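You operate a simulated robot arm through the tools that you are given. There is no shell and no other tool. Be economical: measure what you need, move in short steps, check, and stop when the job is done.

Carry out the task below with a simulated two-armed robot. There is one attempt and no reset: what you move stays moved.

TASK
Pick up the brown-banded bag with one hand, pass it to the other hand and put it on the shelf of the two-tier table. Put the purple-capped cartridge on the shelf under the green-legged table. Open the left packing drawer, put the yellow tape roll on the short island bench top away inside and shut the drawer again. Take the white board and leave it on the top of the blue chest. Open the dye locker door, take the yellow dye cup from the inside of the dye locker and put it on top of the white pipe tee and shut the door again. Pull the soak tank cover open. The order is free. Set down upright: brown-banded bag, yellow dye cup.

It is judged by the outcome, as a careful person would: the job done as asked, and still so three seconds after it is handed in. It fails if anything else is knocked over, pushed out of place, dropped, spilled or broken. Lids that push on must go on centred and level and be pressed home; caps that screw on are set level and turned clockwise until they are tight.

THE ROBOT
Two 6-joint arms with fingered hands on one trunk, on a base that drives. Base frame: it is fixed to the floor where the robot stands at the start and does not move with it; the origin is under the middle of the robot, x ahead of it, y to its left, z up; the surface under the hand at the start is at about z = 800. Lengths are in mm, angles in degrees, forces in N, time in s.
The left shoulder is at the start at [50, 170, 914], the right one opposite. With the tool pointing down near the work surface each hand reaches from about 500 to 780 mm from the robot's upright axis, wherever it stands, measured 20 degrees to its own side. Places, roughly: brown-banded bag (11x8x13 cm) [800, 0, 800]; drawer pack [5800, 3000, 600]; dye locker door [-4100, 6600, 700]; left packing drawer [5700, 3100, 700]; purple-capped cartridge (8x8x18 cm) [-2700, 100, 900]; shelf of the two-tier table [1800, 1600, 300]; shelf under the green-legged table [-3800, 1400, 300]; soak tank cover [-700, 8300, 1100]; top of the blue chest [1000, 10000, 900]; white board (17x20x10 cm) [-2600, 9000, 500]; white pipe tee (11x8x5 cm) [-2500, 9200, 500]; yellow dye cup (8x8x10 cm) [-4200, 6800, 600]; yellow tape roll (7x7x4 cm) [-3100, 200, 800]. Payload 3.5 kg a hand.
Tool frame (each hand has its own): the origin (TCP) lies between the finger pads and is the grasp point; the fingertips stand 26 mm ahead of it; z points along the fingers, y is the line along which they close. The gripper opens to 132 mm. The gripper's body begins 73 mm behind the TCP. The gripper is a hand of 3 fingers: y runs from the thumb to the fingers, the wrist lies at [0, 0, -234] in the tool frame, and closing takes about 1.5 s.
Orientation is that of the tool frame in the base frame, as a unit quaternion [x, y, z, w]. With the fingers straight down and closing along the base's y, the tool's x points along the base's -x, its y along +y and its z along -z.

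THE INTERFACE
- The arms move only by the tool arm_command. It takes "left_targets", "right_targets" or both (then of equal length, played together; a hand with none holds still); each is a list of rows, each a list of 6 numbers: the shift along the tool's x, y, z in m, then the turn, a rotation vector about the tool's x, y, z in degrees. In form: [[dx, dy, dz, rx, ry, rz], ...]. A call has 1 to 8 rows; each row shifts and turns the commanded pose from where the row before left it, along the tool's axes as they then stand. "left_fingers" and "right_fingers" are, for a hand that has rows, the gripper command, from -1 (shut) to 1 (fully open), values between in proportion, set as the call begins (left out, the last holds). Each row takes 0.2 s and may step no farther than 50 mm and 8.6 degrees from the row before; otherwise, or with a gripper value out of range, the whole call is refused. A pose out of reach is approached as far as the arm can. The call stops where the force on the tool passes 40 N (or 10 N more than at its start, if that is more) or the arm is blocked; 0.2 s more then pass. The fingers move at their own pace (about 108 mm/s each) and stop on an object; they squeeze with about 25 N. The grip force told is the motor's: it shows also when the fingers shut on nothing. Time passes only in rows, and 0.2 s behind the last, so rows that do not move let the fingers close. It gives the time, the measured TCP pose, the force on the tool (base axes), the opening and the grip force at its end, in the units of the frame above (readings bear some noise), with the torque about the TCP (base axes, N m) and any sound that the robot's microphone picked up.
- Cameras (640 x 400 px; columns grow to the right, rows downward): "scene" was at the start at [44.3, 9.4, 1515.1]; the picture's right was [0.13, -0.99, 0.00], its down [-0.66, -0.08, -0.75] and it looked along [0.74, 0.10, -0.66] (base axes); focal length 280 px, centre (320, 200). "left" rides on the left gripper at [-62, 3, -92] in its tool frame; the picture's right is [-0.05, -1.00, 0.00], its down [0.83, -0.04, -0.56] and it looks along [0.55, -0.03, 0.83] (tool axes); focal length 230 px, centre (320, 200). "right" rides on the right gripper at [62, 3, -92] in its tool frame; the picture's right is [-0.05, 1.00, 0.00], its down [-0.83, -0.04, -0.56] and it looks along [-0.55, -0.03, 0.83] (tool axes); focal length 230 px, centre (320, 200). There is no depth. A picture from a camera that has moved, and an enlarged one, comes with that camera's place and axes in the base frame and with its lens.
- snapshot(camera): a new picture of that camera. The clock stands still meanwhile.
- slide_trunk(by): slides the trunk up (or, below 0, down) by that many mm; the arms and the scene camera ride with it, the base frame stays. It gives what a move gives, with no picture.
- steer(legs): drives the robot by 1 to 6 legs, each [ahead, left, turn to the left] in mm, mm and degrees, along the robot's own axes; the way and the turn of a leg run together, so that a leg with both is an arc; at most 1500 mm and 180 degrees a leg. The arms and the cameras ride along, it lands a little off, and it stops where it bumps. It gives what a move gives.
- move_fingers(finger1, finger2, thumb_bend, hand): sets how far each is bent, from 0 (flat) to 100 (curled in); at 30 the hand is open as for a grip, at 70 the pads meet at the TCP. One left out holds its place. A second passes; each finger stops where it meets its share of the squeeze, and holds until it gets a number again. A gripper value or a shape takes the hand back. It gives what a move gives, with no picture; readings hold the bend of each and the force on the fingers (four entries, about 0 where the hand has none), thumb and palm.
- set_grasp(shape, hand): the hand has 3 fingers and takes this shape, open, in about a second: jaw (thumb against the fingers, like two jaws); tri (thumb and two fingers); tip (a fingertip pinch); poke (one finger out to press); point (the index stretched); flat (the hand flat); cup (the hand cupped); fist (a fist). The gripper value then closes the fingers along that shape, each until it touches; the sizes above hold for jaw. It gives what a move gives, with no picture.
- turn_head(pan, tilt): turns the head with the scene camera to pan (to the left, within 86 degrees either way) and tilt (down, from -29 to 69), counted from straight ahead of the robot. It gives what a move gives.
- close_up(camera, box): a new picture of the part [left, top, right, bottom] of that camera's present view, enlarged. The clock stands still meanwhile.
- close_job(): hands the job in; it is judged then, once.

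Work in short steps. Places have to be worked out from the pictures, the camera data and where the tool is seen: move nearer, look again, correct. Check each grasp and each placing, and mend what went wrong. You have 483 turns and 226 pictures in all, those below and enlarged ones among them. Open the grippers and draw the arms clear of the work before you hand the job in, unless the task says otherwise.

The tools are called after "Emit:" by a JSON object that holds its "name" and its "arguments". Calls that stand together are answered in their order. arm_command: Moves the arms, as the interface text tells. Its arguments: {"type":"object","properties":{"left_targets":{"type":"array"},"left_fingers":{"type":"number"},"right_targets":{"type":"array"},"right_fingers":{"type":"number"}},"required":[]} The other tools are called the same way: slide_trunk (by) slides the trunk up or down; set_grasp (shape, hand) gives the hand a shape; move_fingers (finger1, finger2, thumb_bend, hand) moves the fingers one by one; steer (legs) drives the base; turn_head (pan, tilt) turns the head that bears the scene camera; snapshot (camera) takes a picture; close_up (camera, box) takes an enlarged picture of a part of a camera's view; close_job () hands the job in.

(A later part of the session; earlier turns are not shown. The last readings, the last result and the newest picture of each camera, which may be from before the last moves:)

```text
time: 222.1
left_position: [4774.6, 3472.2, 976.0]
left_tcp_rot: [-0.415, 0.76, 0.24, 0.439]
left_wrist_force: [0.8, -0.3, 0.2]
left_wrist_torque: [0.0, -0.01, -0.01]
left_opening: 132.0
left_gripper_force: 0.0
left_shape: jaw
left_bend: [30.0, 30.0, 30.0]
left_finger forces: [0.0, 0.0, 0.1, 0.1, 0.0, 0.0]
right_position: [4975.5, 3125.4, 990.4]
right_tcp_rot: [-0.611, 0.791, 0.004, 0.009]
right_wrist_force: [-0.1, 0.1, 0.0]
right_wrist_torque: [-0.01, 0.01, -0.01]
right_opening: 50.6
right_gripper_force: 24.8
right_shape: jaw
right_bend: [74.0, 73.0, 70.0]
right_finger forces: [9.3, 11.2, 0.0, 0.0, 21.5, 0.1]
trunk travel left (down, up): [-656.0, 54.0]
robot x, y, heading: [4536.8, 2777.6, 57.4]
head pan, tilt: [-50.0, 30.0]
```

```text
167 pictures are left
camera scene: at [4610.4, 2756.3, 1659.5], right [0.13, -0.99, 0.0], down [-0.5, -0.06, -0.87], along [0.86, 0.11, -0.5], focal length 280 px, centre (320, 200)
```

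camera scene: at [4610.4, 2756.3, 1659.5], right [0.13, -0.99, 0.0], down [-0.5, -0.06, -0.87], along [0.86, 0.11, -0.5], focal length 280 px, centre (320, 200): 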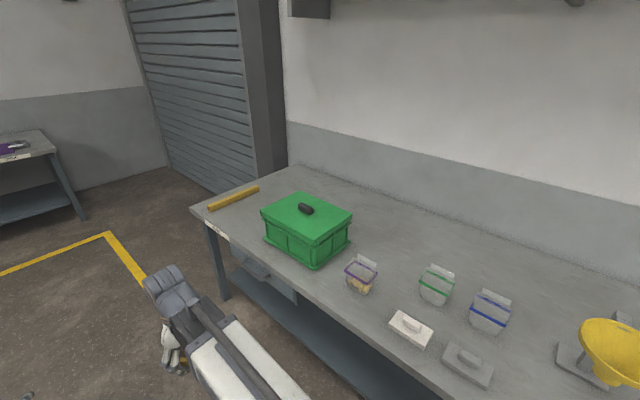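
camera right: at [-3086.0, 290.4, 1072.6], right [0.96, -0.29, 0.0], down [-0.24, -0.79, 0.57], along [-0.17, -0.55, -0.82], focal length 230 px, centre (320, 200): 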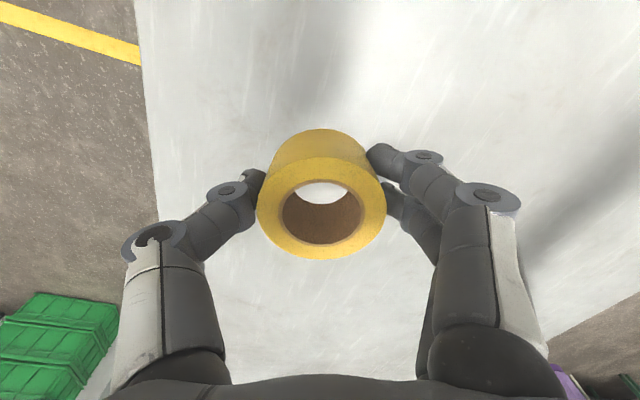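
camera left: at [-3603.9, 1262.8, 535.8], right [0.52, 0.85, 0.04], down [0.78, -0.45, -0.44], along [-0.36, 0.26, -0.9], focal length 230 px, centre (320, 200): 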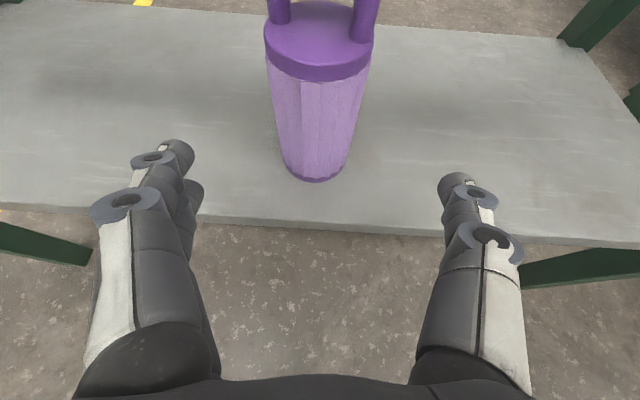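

Drawer front estimated near (5480, 3116, 720); bench edge runs at heading ≈54°. I move away 200 mm, go along, and turn right to face the drawer.

Emit:
{"name": "steer", "arguments": {"legs": [[0, 200, -3.4], [788, 0, 0], [0, 0, -90]]}}

Emit:
{"name": "turn_head", "arguments": {"pan": 0, "tilt": 40}}

Emit:
{"name": "snapshot", "arguments": {"camera": "scene"}}

```text
time: 231.3
left_position: [5512.5, 3245.0, 977.1]
left_tcp_rot: [0.271, 0.823, -0.156, 0.475]
left_wrist_force: [-1.3, -0.2, -0.1]
left_wrist_torque: [0.01, -0.03, 0.01]
left_opening: 131.9
left_gripper_force: 0.0
left_shape: jaw
left_bend: [30.0, 30.0, 30.0]
left_finger forces: [0.0, 0.0, 0.0, 0.0, 0.0, 0.0]
right_position: [5152.8, 3066.9, 988.6]
right_tcp_rot: [0.16, 0.987, -0.005, 0.009]
right_wrist_force: [-0.3, -0.1, -0.2]
right_wrist_torque: [0.01, -0.02, 0.01]
right_opening: 50.2
right_gripper_force: 25.1
right_shape: jaw
right_bend: [74.0, 73.0, 70.0]
right_finger forces: [8.8, 11.3, 0.0, 0.0, 20.1, 0.0]
trunk travel left (down, up): [-656.0, 54.0]
robot x, y, heading: [4835.0, 3523.1, -36.6]
head pan, tilt: [-50.0, 30.0]
```

```text
time: 232.5
left_position: [5513.4, 3244.0, 976.9]
left_tcp_rot: [0.271, 0.822, -0.156, 0.475]
left_wrist_force: [0.1, 0.5, -0.3]
left_wrist_torque: [0.02, -0.01, -0.02]
left_opening: 131.6
left_gripper_force: 0.1
left_shape: jaw
left_bend: [30.0, 30.0, 30.0]
left_finger forces: [0.0, 0.0, 0.0, 0.1, 0.0, 0.0]
right_position: [5152.8, 3066.0, 989.2]
right_tcp_rot: [0.161, 0.987, -0.005, 0.01]
right_wrist_force: [-0.1, 0.1, -0.1]
right_wrist_torque: [0.02, -0.01, 0.01]
right_opening: 50.4
right_gripper_force: 24.6
right_shape: jaw
right_bend: [74.0, 73.0, 70.0]
right_finger forces: [8.9, 11.3, 0.0, 0.1, 20.1, 0.0]
trunk travel left (down, up): [-656.0, 54.0]
robot x, y, heading: [4833.5, 3521.9, -36.6]
head pan, tilt: [0.0, 40.0]
```

```text
166 pictures are left
camera scene: at [4873.4, 3493.9, 1644.1], right [-0.6, -0.8, 0.0], down [-0.52, 0.38, -0.77], along [0.62, -0.46, -0.64], focal length 280 px, centre (320, 200)
```

scene: 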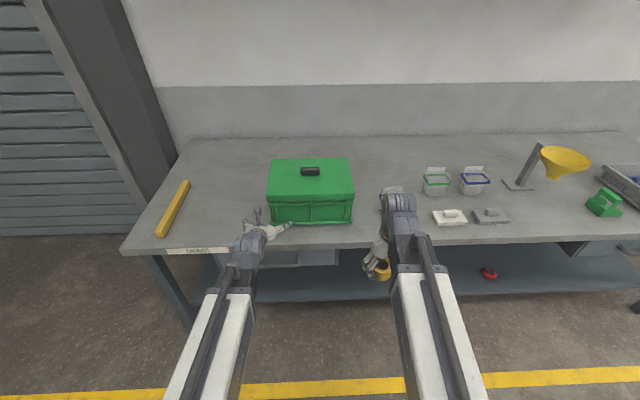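

Facing the drawer bench (edge ≈787 ahead). I check the tape grip and lower the trunk to see the drawer front.

Emit:
{"name": "steer", "arguments": {"legs": [[-80, 0, 2.8]]}}

Emit:
{"name": "slide_trunk", "arguments": {"by": -300}}

Emit:
{"name": "turn_head", "arguments": {"pan": 5, "tilt": 35}}

Emit:
{"name": "snapshot", "arguments": {"camera": "scene"}}

Emit:
{"name": "snapshot", "arguments": {"camera": "left"}}

Emit:
{"name": "snapshot", "arguments": {"camera": "right"}}

```text
time: 233.5
left_position: [5457.1, 3324.2, 977.4]
left_tcp_rot: [0.251, 0.829, -0.145, 0.479]
left_wrist_force: [0.3, 0.2, 0.3]
left_wrist_torque: [0.0, -0.02, -0.01]
left_opening: 131.9
left_gripper_force: 0.1
left_shape: jaw
left_bend: [30.0, 30.0, 30.0]
left_finger forces: [0.0, 0.0, 0.0, 0.0, 0.1, 0.0]
right_position: [5107.8, 3129.4, 990.1]
right_tcp_rot: [0.136, 0.991, -0.004, 0.009]
right_wrist_force: [-1.0, -0.3, -0.3]
right_wrist_torque: [-0.06, 0.02, 0.03]
right_opening: 50.4
right_gripper_force: 24.8
right_shape: jaw
right_bend: [74.0, 73.0, 70.0]
right_finger forces: [8.8, 11.3, 0.0, 0.0, 20.3, 0.1]
trunk travel left (down, up): [-656.0, 54.0]
robot x, y, heading: [4774.1, 3568.8, -33.6]
head pan, tilt: [0.0, 40.0]
```

```text
time: 236.5
left_position: [5458.4, 3323.7, 676.2]
left_tcp_rot: [0.252, 0.829, -0.145, 0.478]
left_wrist_force: [0.1, 0.9, -0.3]
left_wrist_torque: [0.01, 0.01, 0.05]
left_opening: 132.1
left_gripper_force: 0.0
left_shape: jaw
left_bend: [30.0, 30.0, 30.0]
left_finger forces: [0.0, 0.1, 0.1, 0.0, 0.0, 0.1]
right_position: [5108.2, 3129.0, 689.8]
right_tcp_rot: [0.136, 0.991, -0.003, 0.009]
right_wrist_force: [0.8, 0.2, -0.2]
right_wrist_torque: [-0.01, -0.02, 0.0]
right_opening: 50.3
right_gripper_force: 25.2
right_shape: jaw
right_bend: [74.0, 73.0, 70.0]
right_finger forces: [8.8, 11.3, 0.0, 0.0, 20.0, 0.0]
trunk travel left (down, up): [-356.0, 354.0]
robot x, y, heading: [4774.5, 3563.8, -33.4]
head pan, tilt: [0.0, 40.0]
```

```text
time: 237.2
left_position: [5457.6, 3323.4, 675.9]
left_tcp_rot: [0.251, 0.829, -0.145, 0.479]
left_wrist_force: [-0.3, 0.1, -1.0]
left_wrist_torque: [-0.01, 0.01, 0.01]
left_opening: 132.3
left_gripper_force: 0.0
left_shape: jaw
left_bend: [30.0, 30.0, 30.0]
left_finger forces: [0.1, 0.1, 0.1, 0.1, 0.1, 0.0]
right_position: [5109.6, 3129.1, 690.7]
right_tcp_rot: [0.135, 0.991, -0.003, 0.009]
right_wrist_force: [0.2, -1.2, -0.4]
right_wrist_torque: [0.0, 0.0, -0.03]
right_opening: 50.3
right_gripper_force: 25.2
right_shape: jaw
right_bend: [74.0, 73.0, 70.0]
right_finger forces: [8.7, 11.4, 0.1, 0.0, 20.1, 0.0]
trunk travel left (down, up): [-356.0, 354.0]
robot x, y, heading: [4772.2, 3569.8, -33.7]
head pan, tilt: [5.0, 35.0]
```

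```text
165 pictures are left
camera scene: at [4815.5, 3546.8, 1351.6], right [-0.48, -0.88, 0.0], down [-0.5, 0.28, -0.82], along [0.72, -0.39, -0.57], focal length 280 px, centre (320, 200)
```

scene: 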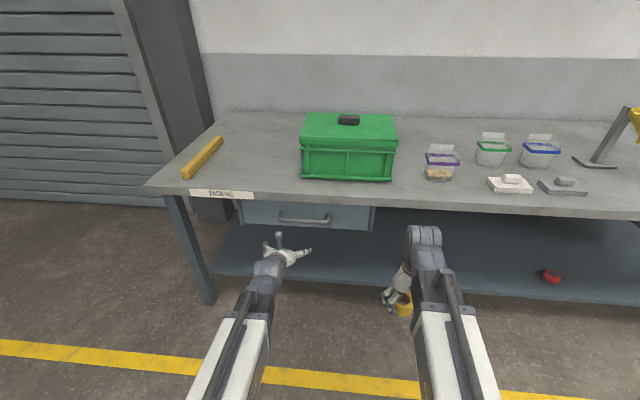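

```text
164 pictures are left
camera left: at [5420.0, 3354.5, 775.6], right [-0.53, -0.85, 0.04], down [-0.77, 0.46, -0.44], along [0.35, -0.27, -0.9], focal length 230 px, centre (320, 200)
```

left: 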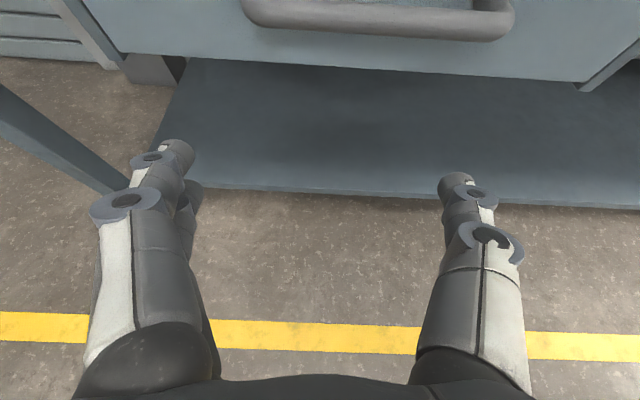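

```text
163 pictures are left
camera right: at [5050.7, 3149.3, 780.0], right [0.32, 0.95, 0.0], down [0.78, -0.26, 0.57], along [0.54, -0.18, -0.82], focal length 230 px, centre (320, 200)
```

right: 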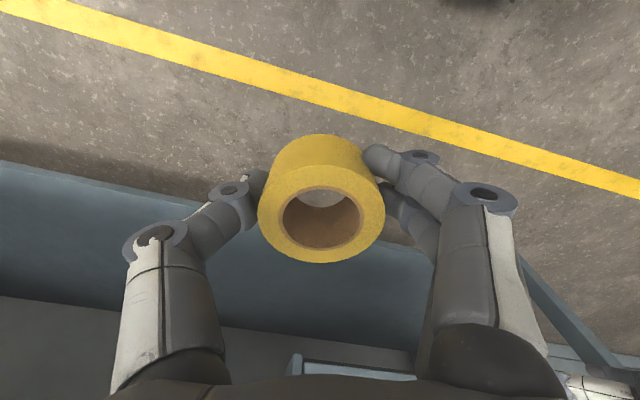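

Tape is secure. The drawer handle bar is at about (5558, 3210, 693) — 854 ahead, 137 left. I make the left hand horizontal and roll it so it closes vertically on the bar, with a narrower opening.

Emit:
{"name": "arm_command", "arguments": {"left_targets": [[0, 0, 0, 0, -7.5, 0], [0, 0, 0, 0, -7.5, 0], [0, 0, 0, 0, -7.5, 0], [0, 0, 0, 0, -7.5, 0], [0, 0, 0, 0, 0, 8.2], [0, 0, 0, 0, 0, 8.2], [0, 0, 0, 0, 0, 8.2], [0, 0, 0, 0, 0, 8.2]]}}

Emit:
{"name": "arm_command", "arguments": {"left_targets": [[0, 0, 0, 0, 0, 8.2], [0, 0, 0, 0, 0, 8.2], [0, 0, 0, 0, 0, 8.2], [0, 0, 0, 0, 0, 8.2], [0, 0, 0, 0, 0, 8.2], [0, 0, 0, 0, 0, 8.2], [0, 0, 0, 0, 0, 8.2]], "left_fingers": -0.1}}

Emit:
{"name": "snapshot", "arguments": {"camera": "left"}}

Emit:
{"name": "close_up", "arguments": {"camera": "scene", "box": [140, 140, 460, 340]}}

```text
time: 239.0
left_position: [5460.6, 3326.9, 675.9]
left_tcp_rot: [0.388, 0.591, -0.004, 0.707]
left_wrist_force: [-0.6, 0.3, -0.1]
left_wrist_torque: [-0.02, -0.04, -0.02]
left_opening: 131.8
left_gripper_force: 0.1
left_shape: jaw
left_bend: [30.0, 30.0, 30.0]
left_finger forces: [0.1, 0.0, 0.0, 0.1, 0.1, 0.1]
left hand out of reach, approached as far as the arm can: row 2
right_position: [5108.3, 3128.6, 688.9]
right_tcp_rot: [0.135, 0.991, -0.004, 0.008]
right_wrist_force: [-0.3, 0.0, 0.1]
right_wrist_torque: [-0.01, -0.03, 0.0]
right_opening: 50.2
right_gripper_force: 25.2
right_shape: jaw
right_bend: [74.0, 73.0, 70.0]
right_finger forces: [8.7, 11.3, 0.0, 0.1, 20.1, 0.1]
trunk travel left (down, up): [-356.0, 354.0]
robot x, y, heading: [4773.6, 3569.5, -33.7]
head pan, tilt: [5.0, 35.0]
```

```text
time: 240.6
left_position: [5461.0, 3327.0, 676.5]
left_tcp_rot: [0.625, 0.332, 0.336, 0.622]
left_wrist_force: [-0.3, -0.1, 0.3]
left_wrist_torque: [-0.01, 0.02, -0.03]
left_opening: 59.8
left_gripper_force: 0.1
left_shape: jaw
left_bend: [73.0, 73.0, 70.0]
left_finger forces: [0.0, 0.0, 0.0, 0.1, 0.0, 0.0]
right_position: [5109.4, 3127.7, 689.3]
right_tcp_rot: [0.135, 0.991, -0.004, 0.009]
right_wrist_force: [-0.3, 0.3, -0.4]
right_wrist_torque: [0.02, -0.06, 0.01]
right_opening: 50.5
right_gripper_force: 25.6
right_shape: jaw
right_bend: [74.0, 73.0, 70.0]
right_finger forces: [8.8, 11.3, 0.0, 0.1, 20.1, 0.0]
trunk travel left (down, up): [-356.0, 354.0]
robot x, y, heading: [4769.3, 3568.0, -33.6]
head pan, tilt: [5.0, 35.0]
```

```text
162 pictures are left
camera left: at [5350.0, 3327.5, 679.0], right [-0.03, -0.04, -1.0], down [0.0, 1.0, -0.04], along [1.0, 0.0, -0.03], focal length 230 px, centre (320, 200)
```

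left: 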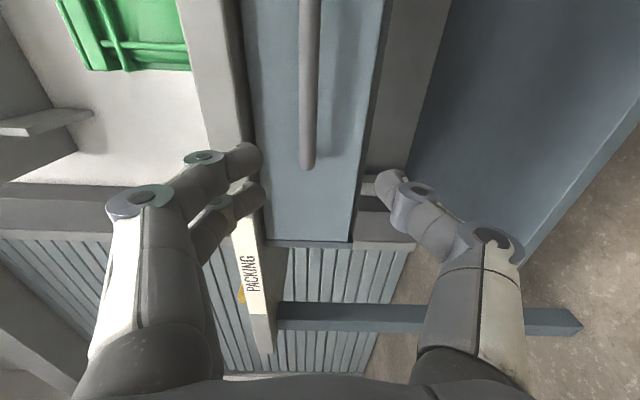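

```text
2.00 times, centred on (300, 240) of scene
camera zoom: at [4815.6, 3546.8, 1351.7], right [-0.48, -0.88, 0.0], down [-0.5, 0.28, -0.82], along [0.72, -0.39, -0.57], focal length 560 px, centre (360, 120)
```

zoom: 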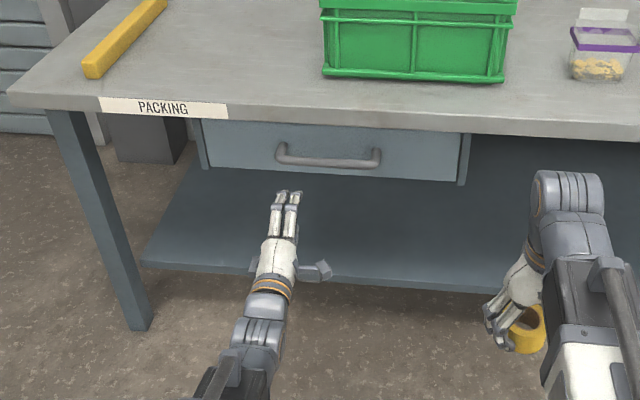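

Good pose. Handle bar z≈687. I align (40 mm right, 11 up) and advance 100 mm, then check.

Emit:
{"name": "arm_command", "arguments": {"left_targets": [[-0.02, 0.0055, 0.03, 0, 0, 0], [-0.02, 0.0055, 0.03, 0, 0, 0], [0, 0, 0.04, 0, 0, 0]]}}

Emit:
{"name": "snapshot", "arguments": {"camera": "left"}}

Emit:
{"name": "close_up", "arguments": {"camera": "scene", "box": [200, 150, 400, 275]}}

```text
time: 241.4
left_position: [5523.5, 3238.2, 686.5]
left_tcp_rot: [0.625, 0.332, 0.336, 0.621]
left_wrist_force: [-0.5, 0.3, -0.4]
left_wrist_torque: [-0.02, 0.01, 0.01]
left_opening: 60.1
left_gripper_force: 0.1
left_shape: jaw
left_bend: [73.0, 73.0, 70.0]
left_finger forces: [0.0, 0.0, 0.0, 0.0, 0.0, 0.1]
right_position: [5107.9, 3128.0, 690.1]
right_tcp_rot: [0.136, 0.991, -0.004, 0.01]
right_wrist_force: [0.8, 1.1, -1.3]
right_wrist_torque: [0.01, -0.01, -0.02]
right_opening: 50.4
right_gripper_force: 24.6
right_shape: jaw
right_bend: [74.0, 73.0, 70.0]
right_finger forces: [8.8, 11.3, 0.1, 0.0, 20.1, 0.1]
trunk travel left (down, up): [-356.0, 354.0]
robot x, y, heading: [4768.9, 3566.9, -33.5]
head pan, tilt: [5.0, 35.0]
```

```text
160 pictures are left
camera left: at [5412.2, 3238.2, 690.2], right [-0.03, -0.04, -1.0], down [0.0, 1.0, -0.04], along [1.0, 0.0, -0.03], focal length 230 px, centre (320, 200)
```

left: 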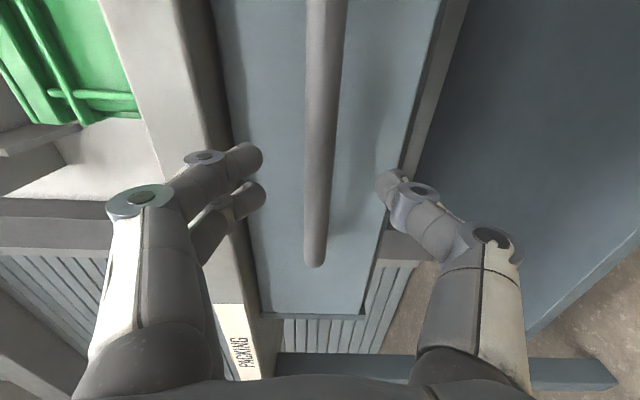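

```text
3.20 times, centred on (300, 212) of scene
camera zoom: at [4815.5, 3546.8, 1351.7], right [-0.48, -0.88, 0.0], down [-0.5, 0.28, -0.82], along [0.72, -0.39, -0.57], focal length 896 px, centre (384, 160)
```

zoom: 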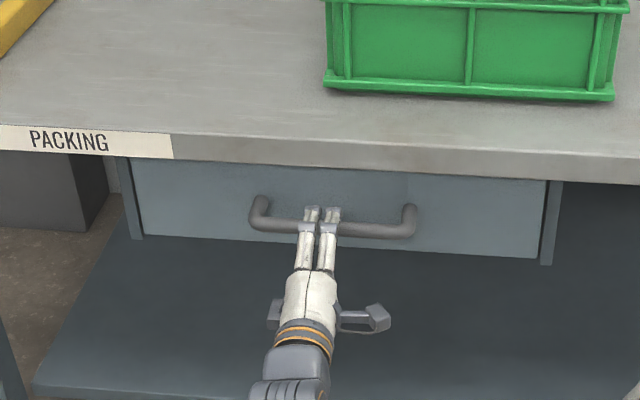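

Hand is centred on the bar with ~38 mm to go. I advance 34 mm and close.

Emit:
{"name": "arm_command", "arguments": {"left_targets": [[0, 0, 0.017, 0, 0, 0], [0, 0, 0.017, 0, 0, 0]]}}

Emit:
{"name": "arm_command", "arguments": {"left_targets": [[0, 0, 0, 0, 0, 0], [0, 0, 0, 0, 0, 0], [0, 0, 0, 0, 0, 0], [0, 0, 0, 0, 0, 0], [0, 0, 0, 0, 0, 0]], "left_fingers": -1}}

Emit:
{"name": "snapshot", "arguments": {"camera": "left"}}

```text
time: 242.0
left_position: [5550.1, 3218.7, 686.7]
left_tcp_rot: [0.623, 0.333, 0.336, 0.623]
left_wrist_force: [0.2, 0.3, 0.1]
left_wrist_torque: [-0.02, -0.01, -0.03]
left_opening: 59.9
left_gripper_force: 0.0
left_shape: jaw
left_bend: [73.0, 73.0, 70.0]
left_finger forces: [0.1, 0.0, 0.0, 0.0, 0.0, 0.1]
right_position: [5108.5, 3128.2, 688.6]
right_tcp_rot: [0.136, 0.991, -0.004, 0.009]
right_wrist_force: [0.7, -0.1, -0.7]
right_wrist_torque: [-0.01, 0.0, 0.01]
right_opening: 50.4
right_gripper_force: 25.1
right_shape: jaw
right_bend: [74.0, 73.0, 70.0]
right_finger forces: [8.8, 11.3, 0.1, 0.0, 20.2, 0.1]
trunk travel left (down, up): [-356.0, 354.0]
robot x, y, heading: [4773.8, 3566.8, -33.5]
head pan, tilt: [5.0, 35.0]
```

```text
time: 243.2
left_position: [5550.3, 3219.2, 686.2]
left_tcp_rot: [0.623, 0.334, 0.335, 0.623]
left_wrist_force: [-0.2, 0.9, -4.3]
left_wrist_torque: [-0.01, 0.01, 0.03]
left_opening: 0.1
left_gripper_force: 25.1
left_shape: jaw
left_bend: [70.0, 70.0, 73.0]
left_finger forces: [0.1, 0.1, 0.0, 0.0, 0.8, 0.1]
right_position: [5110.8, 3128.1, 689.4]
right_tcp_rot: [0.136, 0.991, -0.004, 0.008]
right_wrist_force: [-0.2, 0.2, -0.3]
right_wrist_torque: [0.02, 0.04, 0.0]
right_opening: 50.2
right_gripper_force: 25.2
right_shape: jaw
right_bend: [74.0, 73.0, 70.0]
right_finger forces: [8.9, 11.3, 0.1, 0.1, 20.1, 0.0]
trunk travel left (down, up): [-356.0, 354.0]
robot x, y, heading: [4769.2, 3569.4, -33.7]
head pan, tilt: [5.0, 35.0]
```

```text
158 pictures are left
camera left: at [5440.4, 3220.1, 689.3], right [-0.03, -0.04, -1.0], down [0.0, 1.0, -0.04], along [1.0, 0.0, -0.03], focal length 230 px, centre (320, 200)
```

left: 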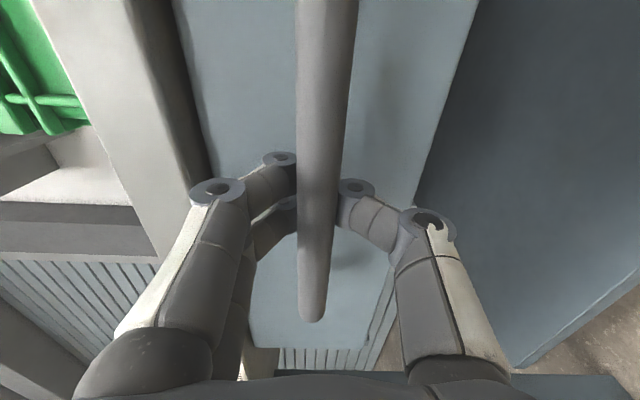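

The fingers have closed around behind the bar (caged hook). I pull back along the tool axis and check that the drawer follows.

Emit:
{"name": "arm_command", "arguments": {"left_targets": [[0, 0, -0.02, 0, 0, 0], [0, 0, -0.03, 0, 0, 0], [0, 0, -0.03, 0, 0, 0], [0, 0, -0.03, 0, 0, 0]]}}

Emit:
{"name": "close_up", "arguments": {"camera": "scene", "box": [160, 130, 480, 330]}}

```text
time: 244.2
left_position: [5458.0, 3280.2, 687.2]
left_tcp_rot: [0.625, 0.333, 0.334, 0.623]
left_wrist_force: [-0.3, 2.0, -4.2]
left_wrist_torque: [0.0, -0.01, 0.01]
left_opening: 0.2
left_gripper_force: 24.9
left_shape: jaw
left_bend: [70.0, 70.0, 72.0]
left_finger forces: [0.0, 0.0, 0.0, 0.1, 3.2, 0.1]
right_position: [5109.9, 3129.2, 689.6]
right_tcp_rot: [0.136, 0.991, -0.004, 0.009]
right_wrist_force: [0.6, -0.3, -0.8]
right_wrist_torque: [0.0, 0.03, -0.01]
right_opening: 50.5
right_gripper_force: 24.9
right_shape: jaw
right_bend: [74.0, 73.0, 70.0]
right_finger forces: [8.9, 11.3, 0.1, 0.0, 20.1, 0.0]
trunk travel left (down, up): [-356.0, 354.0]
robot x, y, heading: [4771.8, 3566.9, -33.6]
head pan, tilt: [5.0, 35.0]
```

```text
2.00 times, centred on (320, 230) of scene
camera zoom: at [4815.9, 3546.7, 1351.6], right [-0.48, -0.88, 0.0], down [-0.5, 0.28, -0.82], along [0.72, -0.39, -0.57], focal length 560 px, centre (320, 140)
```

zoom: 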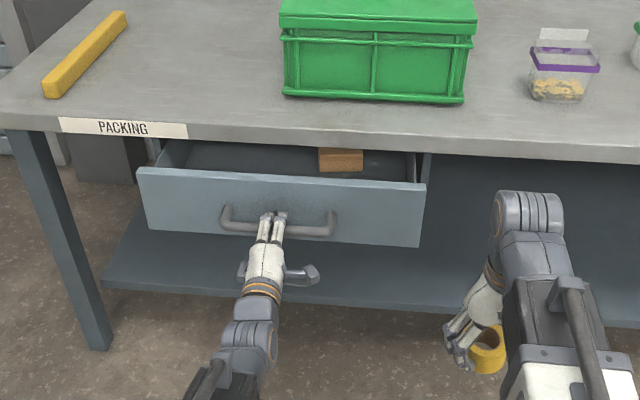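

The drawer follows. Pull further ~110 mm.

Emit:
{"name": "arm_command", "arguments": {"left_targets": [[0, 0, -0.03, 0, 0, 0], [0, 0, -0.03, 0, 0, 0], [0, 0, -0.03, 0, 0, 0], [0, 0, -0.02, 0, 0, 0]]}}

Emit:
{"name": "close_up", "arguments": {"camera": "scene", "box": [160, 130, 480, 330]}}

```text
time: 245.2
left_position: [5392.4, 3320.2, 675.0]
left_tcp_rot: [0.619, 0.331, 0.338, 0.627]
left_wrist_force: [3.6, 4.6, 30.1]
left_wrist_torque: [0.0, 0.24, -0.03]
left_opening: 0.0
left_gripper_force: 25.0
left_shape: jaw
left_bend: [70.0, 70.0, 73.0]
left_finger forces: [13.6, 13.5, 0.1, 0.1, 0.0, 0.0]
left hand out of reach, approached as far as the arm can: row 3, 4
right_position: [5108.3, 3127.6, 690.7]
right_tcp_rot: [0.135, 0.991, -0.003, 0.009]
right_wrist_force: [0.5, -0.2, 0.9]
right_wrist_torque: [-0.02, 0.05, 0.0]
right_opening: 50.2
right_gripper_force: 25.2
right_shape: jaw
right_bend: [74.0, 73.0, 70.0]
right_finger forces: [8.8, 11.4, 0.1, 0.0, 20.1, 0.0]
trunk travel left (down, up): [-356.0, 354.0]
robot x, y, heading: [4770.3, 3566.2, -33.7]
head pan, tilt: [5.0, 35.0]
```

```text
2.00 times, centred on (320, 230) of scene
camera zoom: at [4813.9, 3547.9, 1352.4], right [-0.48, -0.88, 0.0], down [-0.5, 0.27, -0.82], along [0.72, -0.39, -0.57], focal length 560 px, centre (320, 140)
```

zoom: 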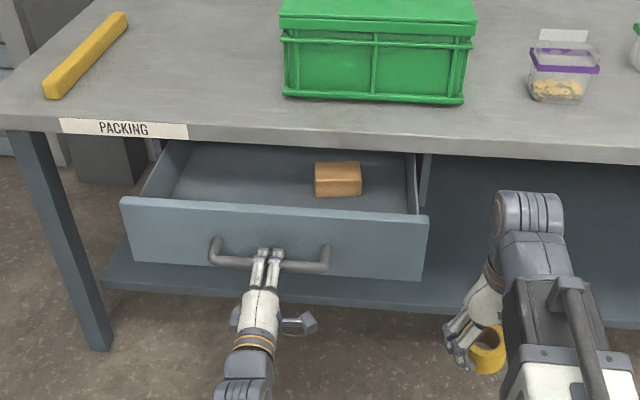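

Drawer is open ~190 mm. I release the handle (partial opening), back the robot 50 mm to free the fingers, then check.

Emit:
{"name": "arm_command", "arguments": {"left_targets": [[0, 0.006, 0, 0, 0, 0], [0, 0, 0, 0, 0, 0], [0, 0, 0, 0, 0, 0], [0, 0, 0, 0, 0, 0]], "left_fingers": 0}}

Emit:
{"name": "steer", "arguments": {"legs": [[-60, 0, 0]]}}

Emit:
{"name": "close_up", "arguments": {"camera": "scene", "box": [160, 130, 480, 330]}}

```text
time: 246.2
left_position: [5395.1, 3317.5, 674.2]
left_tcp_rot: [0.624, 0.333, 0.335, 0.622]
left_wrist_force: [-1.0, 0.4, -0.7]
left_wrist_torque: [0.02, -0.01, -0.03]
left_opening: 65.1
left_gripper_force: 0.0
left_shape: jaw
left_bend: [73.0, 73.0, 70.0]
left_finger forces: [0.1, 0.1, 0.0, 0.0, 0.1, 0.0]
right_position: [5109.5, 3129.6, 688.7]
right_tcp_rot: [0.136, 0.991, -0.004, 0.009]
right_wrist_force: [0.3, -0.2, -0.5]
right_wrist_torque: [-0.01, 0.04, -0.01]
right_opening: 50.3
right_gripper_force: 25.2
right_shape: jaw
right_bend: [74.0, 73.0, 70.0]
right_finger forces: [8.8, 11.2, 0.1, 0.0, 20.0, 0.0]
trunk travel left (down, up): [-356.0, 354.0]
robot x, y, heading: [4769.8, 3566.5, -33.4]
head pan, tilt: [5.0, 35.0]
```

```text
time: 247.2
left_position: [5345.4, 3351.4, 673.6]
left_tcp_rot: [0.624, 0.333, 0.335, 0.622]
left_wrist_force: [-0.2, -0.2, -0.3]
left_wrist_torque: [0.01, -0.01, 0.01]
left_opening: 65.7
left_gripper_force: 0.1
left_shape: jaw
left_bend: [73.0, 73.0, 70.0]
left_finger forces: [0.0, 0.0, 0.0, 0.0, 0.0, 0.1]
right_position: [5060.2, 3162.7, 689.1]
right_tcp_rot: [0.135, 0.991, -0.004, 0.008]
right_wrist_force: [-0.1, -0.7, 0.3]
right_wrist_torque: [0.02, 0.06, -0.04]
right_opening: 50.2
right_gripper_force: 24.6
right_shape: jaw
right_bend: [74.0, 73.0, 70.0]
right_finger forces: [8.8, 11.4, 0.1, 0.0, 20.1, 0.0]
trunk travel left (down, up): [-356.0, 354.0]
robot x, y, heading: [4718.2, 3600.8, -33.4]
head pan, tilt: [5.0, 35.0]
```

```text
2.00 times, centred on (320, 230) of scene
camera zoom: at [4765.7, 3580.0, 1351.7], right [-0.48, -0.88, 0.0], down [-0.5, 0.28, -0.82], along [0.72, -0.39, -0.57], focal length 560 px, centre (320, 140)
```

zoom: 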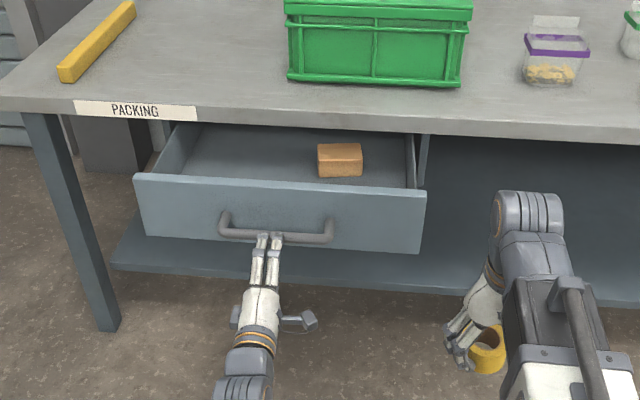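

Free of the handle. I raise the left hand out of the way and raise the right hand with the tape, squaring its yaw.

Emit:
{"name": "arm_command", "arguments": {"left_targets": [[0, 0.045, 0, 0, 0, 0], [0, 0.05, 0, 0, 0, 0], [0, 0.05, 0, 0, 0, 0], [0, 0.05, 0, 0, 0, 0], [0, 0.05, 0, 0, 0, 0], [0, 0.05, 0, 0, 0, 0]], "right_targets": [[0, 0, -0.045, 0, 0, 0], [0, 0, -0.045, 0, 0, 0], [0, 0, -0.04, 0, 0, 0], [0, 0, 0, 0, 0, 6], [0, 0, 0, 0, 0, 6], [0, 0, 0, 0, 0, 6]]}}

Emit:
{"name": "steer", "arguments": {"legs": [[0, 345, 0], [212, 0, 0]]}}

Emit:
{"name": "snapshot", "arguments": {"camera": "scene"}}

Emit:
{"name": "snapshot", "arguments": {"camera": "right"}}

```text
time: 248.6
left_position: [5383.4, 3320.8, 957.0]
left_tcp_rot: [0.626, 0.327, 0.345, 0.619]
left_wrist_force: [-1.2, -0.9, -0.9]
left_wrist_torque: [-0.04, 0.0, 0.09]
left_opening: 66.0
left_gripper_force: 0.2
left_shape: jaw
left_bend: [73.0, 73.0, 70.0]
left_finger forces: [0.0, 0.1, 0.0, 0.0, 0.1, 0.0]
left hand out of reach, approached as far as the arm can: row 1, 2, 3, 4
right_position: [5056.5, 3163.0, 817.7]
right_tcp_rot: [0.289, 0.957, -0.003, 0.01]
right_wrist_force: [-0.1, 0.2, 0.4]
right_wrist_torque: [0.01, -0.01, 0.01]
right_opening: 50.2
right_gripper_force: 25.3
right_shape: jaw
right_bend: [74.0, 73.0, 70.0]
right_finger forces: [9.0, 11.4, 0.0, 0.0, 20.2, 0.0]
trunk travel left (down, up): [-356.0, 354.0]
robot x, y, heading: [4720.4, 3605.0, -33.7]
head pan, tilt: [5.0, 35.0]
```

```text
time: 252.1
left_position: [5750.3, 3489.3, 956.4]
left_tcp_rot: [0.624, 0.333, 0.335, 0.623]
left_wrist_force: [-0.4, 0.3, -0.4]
left_wrist_torque: [0.01, 0.0, 0.02]
left_opening: 66.0
left_gripper_force: 0.0
left_shape: jaw
left_bend: [73.0, 73.0, 70.0]
left_finger forces: [0.0, 0.0, 0.0, 0.0, 0.0, 0.0]
right_position: [5424.6, 3331.2, 820.9]
right_tcp_rot: [0.289, 0.957, -0.003, 0.01]
right_wrist_force: [0.0, 0.0, -0.4]
right_wrist_torque: [0.0, 0.02, -0.05]
right_opening: 50.1
right_gripper_force: 25.4
right_shape: jaw
right_bend: [74.0, 73.0, 70.0]
right_finger forces: [9.1, 11.4, 0.1, 0.0, 20.1, 0.0]
trunk travel left (down, up): [-356.0, 354.0]
robot x, y, heading: [5089.2, 3768.5, -33.9]
head pan, tilt: [5.0, 35.0]
```

```text
154 pictures are left
camera scene: at [5133.0, 3748.7, 1351.7], right [-0.48, -0.88, 0.0], down [-0.5, 0.28, -0.82], along [0.72, -0.39, -0.57], focal length 280 px, centre (320, 200)
```

scene: 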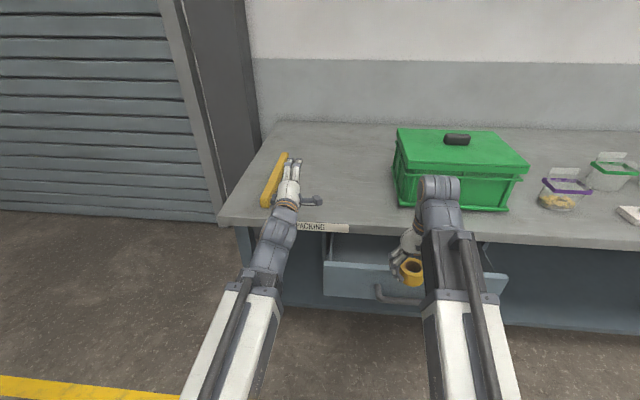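

```text
153 pictures are left
camera right: at [5374.9, 3369.5, 909.8], right [0.6, 0.8, 0.0], down [0.66, -0.49, 0.57], along [0.46, -0.34, -0.82], focal length 230 px, centre (320, 200)
```

right: 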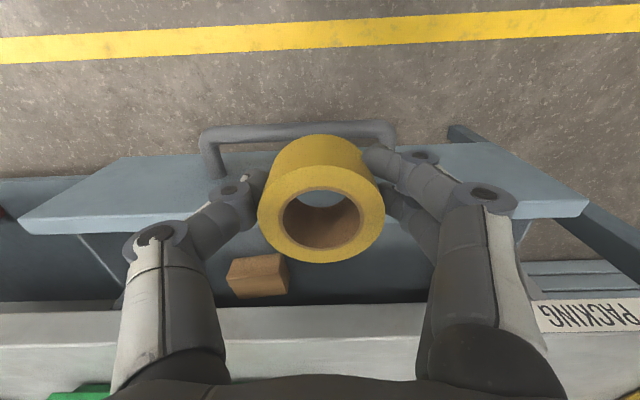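

Tape hangs above the drawer front. I move it ~123 mm forward and 47 mm left, over the free space in the drawer, and look.

Emit:
{"name": "arm_command", "arguments": {"right_targets": [[-0.041, 0.016, 0, 0, 0, 0], [-0.041, 0.016, 0, 0, 0, 0], [-0.041, 0.015, 0, 0, 0, 0]]}}

Emit:
{"name": "snapshot", "arguments": {"camera": "right"}}

Emit:
{"name": "close_up", "arguments": {"camera": "scene", "box": [280, 180, 520, 330]}}

```text
time: 252.8
left_position: [5749.2, 3489.7, 955.6]
left_tcp_rot: [0.624, 0.333, 0.335, 0.622]
left_wrist_force: [0.5, -0.2, -0.1]
left_wrist_torque: [0.0, -0.04, -0.02]
left_opening: 66.1
left_gripper_force: 0.1
left_shape: jaw
left_bend: [73.0, 73.0, 70.0]
left_finger forces: [0.1, 0.0, 0.0, 0.0, 0.0, 0.1]
right_position: [5553.5, 3302.6, 821.2]
right_tcp_rot: [0.29, 0.957, -0.003, 0.009]
right_wrist_force: [-0.1, 0.0, -0.8]
right_wrist_torque: [-0.01, -0.02, 0.02]
right_opening: 50.0
right_gripper_force: 25.3
right_shape: jaw
right_bend: [74.0, 73.0, 70.0]
right_finger forces: [9.1, 11.4, 0.0, 0.0, 20.2, 0.0]
trunk travel left (down, up): [-356.0, 354.0]
robot x, y, heading: [5084.0, 3767.2, -33.9]
head pan, tilt: [5.0, 35.0]
```

```text
152 pictures are left
camera right: at [5503.4, 3340.1, 911.3], right [0.6, 0.8, 0.0], down [0.66, -0.49, 0.57], along [0.46, -0.34, -0.82], focal length 230 px, centre (320, 200)
```

right: 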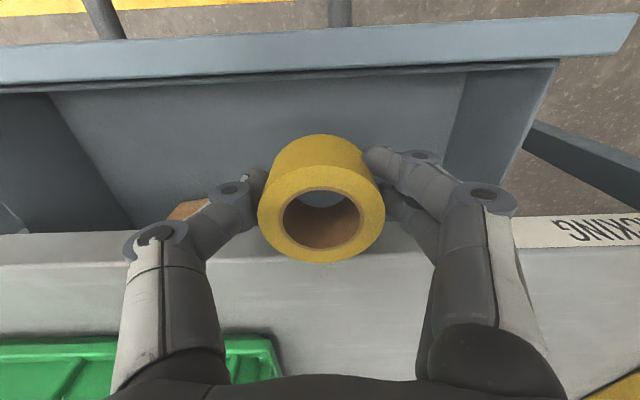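

```text
2.67 times, centred on (400, 255) of scene
camera zoom: at [5133.2, 3748.5, 1351.6], right [-0.48, -0.88, 0.0], down [-0.5, 0.28, -0.82], along [0.72, -0.39, -0.57], focal length 747 px, centre (107, 53)
```

zoom: 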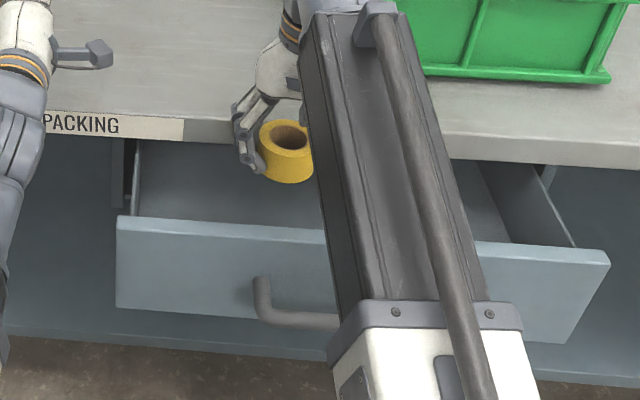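

Clear of the bench edge by ~20 mm and of the drawer front. I nudge 5 mm forward and lower ~105 mm into the drawer.

Emit:
{"name": "arm_command", "arguments": {"right_targets": [[-0.004, 0, 0.03, 0, 0, 0], [0, 0, 0.03, 0, 0, 0], [0, 0, 0.025, 0, 0, 0], [0, 0, 0.02, 0, 0, 0]]}}

Emit:
{"name": "snapshot", "arguments": {"camera": "right"}}

Emit:
{"name": "close_up", "arguments": {"camera": "scene", "box": [280, 180, 520, 330]}}

```text
time: 253.8
left_position: [5751.0, 3488.6, 956.7]
left_tcp_rot: [0.624, 0.333, 0.336, 0.622]
left_wrist_force: [0.2, 0.0, -0.2]
left_wrist_torque: [0.01, -0.01, -0.01]
left_opening: 66.0
left_gripper_force: 0.1
left_shape: jaw
left_bend: [73.0, 73.0, 70.0]
left_finger forces: [0.0, 0.0, 0.0, 0.0, 0.0, 0.1]
right_position: [5557.9, 3300.7, 716.2]
right_tcp_rot: [0.289, 0.957, -0.003, 0.009]
right_wrist_force: [-0.1, 0.5, -1.0]
right_wrist_torque: [-0.01, -0.01, 0.02]
right_opening: 49.9
right_gripper_force: 25.5
right_shape: jaw
right_bend: [74.0, 73.0, 70.0]
right_finger forces: [9.2, 11.4, 0.0, 0.1, 19.9, 0.0]
trunk travel left (down, up): [-356.0, 354.0]
robot x, y, heading: [5088.8, 3772.1, -33.7]
head pan, tilt: [5.0, 35.0]
```

```text
150 pictures are left
camera right: at [5508.5, 3337.6, 806.3], right [0.6, 0.8, 0.0], down [0.66, -0.49, 0.57], along [0.46, -0.34, -0.82], focal length 230 px, centre (320, 200)
```

right: 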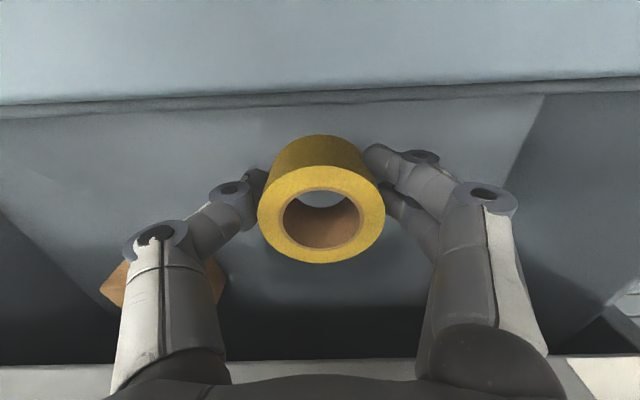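

```text
2.67 times, centred on (400, 255) of scene
camera zoom: at [5133.2, 3748.6, 1351.7], right [-0.48, -0.88, 0.0], down [-0.5, 0.28, -0.82], along [0.72, -0.39, -0.57], focal length 747 px, centre (107, 53)
```

zoom: 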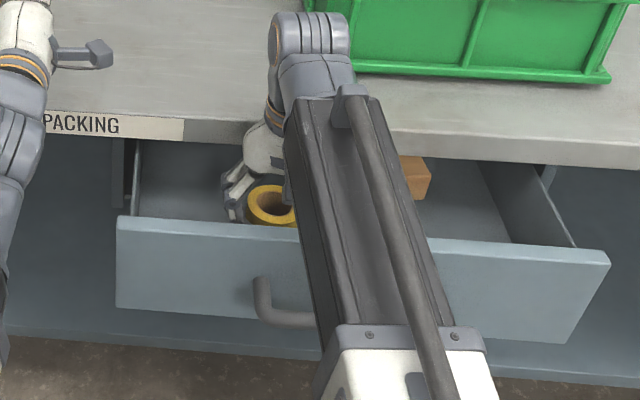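

Inside the drawer. Lower carefully until the tape touches the floor.

Emit:
{"name": "arm_command", "arguments": {"right_targets": [[0, 0, 0.01, 0, 0, 0], [0, 0, 0.005, 0, 0, 0], [0, 0, 0, 0, 0, 0]]}}

Emit:
{"name": "arm_command", "arguments": {"right_targets": [[0, 0, 0.006, 0, 0, 0], [0, 0, 0, 0, 0, 0]]}}

Emit:
{"name": "arm_command", "arguments": {"right_targets": [[0, 0, 0.006, 0, 0, 0], [0, 0, 0, 0, 0, 0]]}}

```text
time: 254.7
left_position: [5751.1, 3489.0, 956.4]
left_tcp_rot: [0.623, 0.333, 0.336, 0.623]
left_wrist_force: [0.0, 0.4, -0.1]
left_wrist_torque: [0.0, 0.01, -0.02]
left_opening: 66.1
left_gripper_force: 0.0
left_shape: jaw
left_bend: [73.0, 73.0, 70.0]
left_finger forces: [0.0, 0.0, 0.1, 0.0, 0.0, 0.1]
right_position: [5557.9, 3300.1, 701.3]
right_tcp_rot: [0.289, 0.957, -0.002, 0.009]
right_wrist_force: [0.1, 0.2, 0.2]
right_wrist_torque: [0.03, 0.01, 0.0]
right_opening: 49.9
right_gripper_force: 25.1
right_shape: jaw
right_bend: [74.0, 73.0, 70.0]
right_finger forces: [9.2, 11.4, 0.0, 0.0, 20.1, 0.0]
trunk travel left (down, up): [-356.0, 354.0]
robot x, y, heading: [5091.7, 3771.3, -33.5]
head pan, tilt: [5.0, 35.0]
```

```text
time: 255.2
left_position: [5749.1, 3489.2, 956.0]
left_tcp_rot: [0.624, 0.333, 0.335, 0.622]
left_wrist_force: [0.3, -0.7, 0.0]
left_wrist_torque: [-0.03, -0.01, 0.03]
left_opening: 66.0
left_gripper_force: 0.1
left_shape: jaw
left_bend: [73.0, 73.0, 70.0]
left_finger forces: [0.0, 0.0, 0.0, 0.0, 0.1, 0.0]
right_position: [5558.6, 3299.1, 694.9]
right_tcp_rot: [0.289, 0.957, -0.003, 0.009]
right_wrist_force: [0.5, -1.6, -0.9]
right_wrist_torque: [-0.01, -0.02, 0.02]
right_opening: 50.1
right_gripper_force: 25.0
right_shape: jaw
right_bend: [74.0, 73.0, 70.0]
right_finger forces: [9.2, 11.4, 0.0, 0.1, 20.0, 0.0]
trunk travel left (down, up): [-356.0, 354.0]
robot x, y, heading: [5091.0, 3770.7, -33.5]
head pan, tilt: [5.0, 35.0]
```

```text
time: 255.8
left_position: [5750.2, 3488.3, 956.3]
left_tcp_rot: [0.624, 0.333, 0.335, 0.623]
left_wrist_force: [-0.3, 0.0, -0.4]
left_wrist_torque: [0.0, 0.02, 0.01]
left_opening: 66.1
left_gripper_force: 0.1
left_shape: jaw
left_bend: [73.0, 73.0, 70.0]
left_finger forces: [0.0, 0.0, 0.1, 0.1, 0.0, 0.1]
right_position: [5558.8, 3299.5, 688.7]
right_tcp_rot: [0.289, 0.957, -0.003, 0.009]
right_wrist_force: [0.2, 0.3, -1.1]
right_wrist_torque: [0.02, -0.02, 0.04]
right_opening: 50.5
right_gripper_force: 25.0
right_shape: jaw
right_bend: [74.0, 73.0, 70.0]
right_finger forces: [9.2, 11.4, 0.0, 0.0, 20.1, 0.0]
trunk travel left (down, up): [-356.0, 354.0]
robot x, y, heading: [5090.7, 3774.4, -33.8]
head pan, tilt: [5.0, 35.0]
```

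Emit:
{"name": "arm_command", "arguments": {"right_targets": [[0, 0, 0.006, 0, 0, 0], [0, 0, 0, 0, 0, 0]]}}

Emit:
{"name": "arm_command", "arguments": {"right_targets": [[0, 0, 0.006, 0, 0, 0], [0, 0, 0, 0, 0, 0]]}}

```text
time: 256.4
left_position: [5750.3, 3488.2, 956.8]
left_tcp_rot: [0.624, 0.333, 0.335, 0.623]
left_wrist_force: [0.0, -0.4, 0.9]
left_wrist_torque: [0.04, -0.03, -0.02]
left_opening: 65.9
left_gripper_force: 0.1
left_shape: jaw
left_bend: [73.0, 73.0, 70.0]
left_finger forces: [0.1, 0.0, 0.0, 0.1, 0.1, 0.0]
right_position: [5557.8, 3297.5, 684.0]
right_tcp_rot: [0.289, 0.957, -0.003, 0.009]
right_wrist_force: [0.6, 0.1, -0.2]
right_wrist_torque: [0.0, -0.01, 0.01]
right_opening: 50.0
right_gripper_force: 24.8
right_shape: jaw
right_bend: [74.0, 73.0, 70.0]
right_finger forces: [9.3, 11.4, 0.1, 0.0, 20.0, 0.1]
trunk travel left (down, up): [-356.0, 354.0]
robot x, y, heading: [5083.4, 3770.2, -33.7]
head pan, tilt: [5.0, 35.0]
```

```text
time: 257.1
left_position: [5749.4, 3488.4, 956.0]
left_tcp_rot: [0.623, 0.333, 0.335, 0.623]
left_wrist_force: [-0.4, 0.1, 0.0]
left_wrist_torque: [-0.02, 0.05, 0.01]
left_opening: 66.1
left_gripper_force: 0.0
left_shape: jaw
left_bend: [73.0, 73.0, 70.0]
left_finger forces: [0.1, 0.1, 0.0, 0.1, 0.1, 0.0]
right_position: [5558.4, 3299.1, 678.0]
right_tcp_rot: [0.289, 0.957, -0.002, 0.01]
right_wrist_force: [0.1, 0.4, 0.6]
right_wrist_torque: [0.02, 0.01, 0.03]
right_opening: 50.1
right_gripper_force: 24.8
right_shape: jaw
right_bend: [74.0, 73.0, 70.0]
right_finger forces: [9.3, 11.3, 0.0, 0.0, 20.0, 0.1]
trunk travel left (down, up): [-356.0, 354.0]
robot x, y, heading: [5088.7, 3768.3, -33.7]
head pan, tilt: [5.0, 35.0]
```

Force just changed sign slightly; one more step.

Emit:
{"name": "arm_command", "arguments": {"right_targets": [[0, 0, 0.005, 0, 0, 0], [0, 0, 0, 0, 0, 0]]}}

Emit:
{"name": "arm_command", "arguments": {"right_targets": [[0, 0, 0.005, 0, 0, 0], [0, 0, 0, 0, 0, 0]]}}

```text
time: 257.6
left_position: [5750.1, 3489.2, 956.2]
left_tcp_rot: [0.624, 0.333, 0.334, 0.623]
left_wrist_force: [0.3, -0.5, 0.3]
left_wrist_torque: [-0.01, -0.01, 0.01]
left_opening: 66.3
left_gripper_force: 0.0
left_shape: jaw
left_bend: [73.0, 73.0, 70.0]
left_finger forces: [0.1, 0.0, 0.1, 0.1, 0.0, 0.1]
right_position: [5558.1, 3299.1, 673.8]
right_tcp_rot: [0.289, 0.957, -0.003, 0.01]
right_wrist_force: [0.2, -0.9, -0.4]
right_wrist_torque: [0.02, 0.01, -0.02]
right_opening: 50.2
right_gripper_force: 25.3
right_shape: jaw
right_bend: [74.0, 73.0, 70.0]
right_finger forces: [9.3, 11.4, 0.1, 0.0, 20.1, 0.0]
trunk travel left (down, up): [-356.0, 354.0]
robot x, y, heading: [5089.8, 3771.1, -33.5]
head pan, tilt: [5.0, 35.0]
```

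```text
time: 258.2
left_position: [5750.2, 3488.2, 956.2]
left_tcp_rot: [0.624, 0.333, 0.335, 0.622]
left_wrist_force: [-0.8, -0.1, -0.1]
left_wrist_torque: [0.03, -0.03, 0.02]
left_opening: 66.0
left_gripper_force: 0.1
left_shape: jaw
left_bend: [73.0, 73.0, 70.0]
left_finger forces: [0.1, 0.0, 0.1, 0.1, 0.0, 0.0]
right_position: [5558.9, 3297.4, 668.7]
right_tcp_rot: [0.289, 0.957, -0.003, 0.009]
right_wrist_force: [-0.3, -0.2, -0.6]
right_wrist_torque: [0.01, 0.02, -0.01]
right_opening: 50.2
right_gripper_force: 25.7
right_shape: jaw
right_bend: [74.0, 73.0, 70.0]
right_finger forces: [9.3, 11.5, 0.0, 0.0, 20.1, 0.1]
trunk travel left (down, up): [-356.0, 354.0]
robot x, y, heading: [5087.3, 3772.0, -33.8]
head pan, tilt: [5.0, 35.0]
```

Emit:
{"name": "arm_command", "arguments": {"right_targets": [[0, 0, 0.006, 0, 0, 0], [0, 0, 0.0, 0, 0, 0]]}}

Emit:
{"name": "snapshot", "arguments": {"camera": "right"}}

```text
time: 258.9
left_position: [5748.8, 3488.7, 957.1]
left_tcp_rot: [0.623, 0.333, 0.336, 0.623]
left_wrist_force: [0.5, -0.5, -0.2]
left_wrist_torque: [0.01, 0.0, 0.0]
left_opening: 65.7
left_gripper_force: 0.1
left_shape: jaw
left_bend: [73.0, 73.0, 70.0]
left_finger forces: [0.1, 0.1, 0.0, 0.0, 0.1, 0.0]
right_position: [5557.6, 3299.3, 665.3]
right_tcp_rot: [0.29, 0.957, -0.004, 0.011]
right_wrist_force: [0.0, -0.9, 31.9]
right_wrist_torque: [1.36, 1.7, 0.08]
right_opening: 50.1
right_gripper_force: 25.0
right_shape: jaw
right_bend: [74.0, 73.0, 70.0]
right_finger forces: [9.6, 12.3, 0.1, 0.1, 21.3, 0.1]
trunk travel left (down, up): [-356.0, 354.0]
robot x, y, heading: [5088.5, 3771.1, -33.8]
head pan, tilt: [5.0, 35.0]
```

```text
148 pictures are left
camera right: at [5508.8, 3337.3, 755.6], right [0.6, 0.8, 0.0], down [0.66, -0.49, 0.57], along [0.46, -0.34, -0.82], focal length 230 px, centre (320, 200)
```

right: 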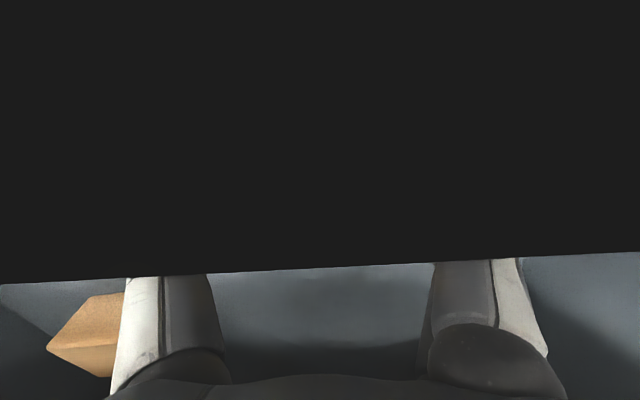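

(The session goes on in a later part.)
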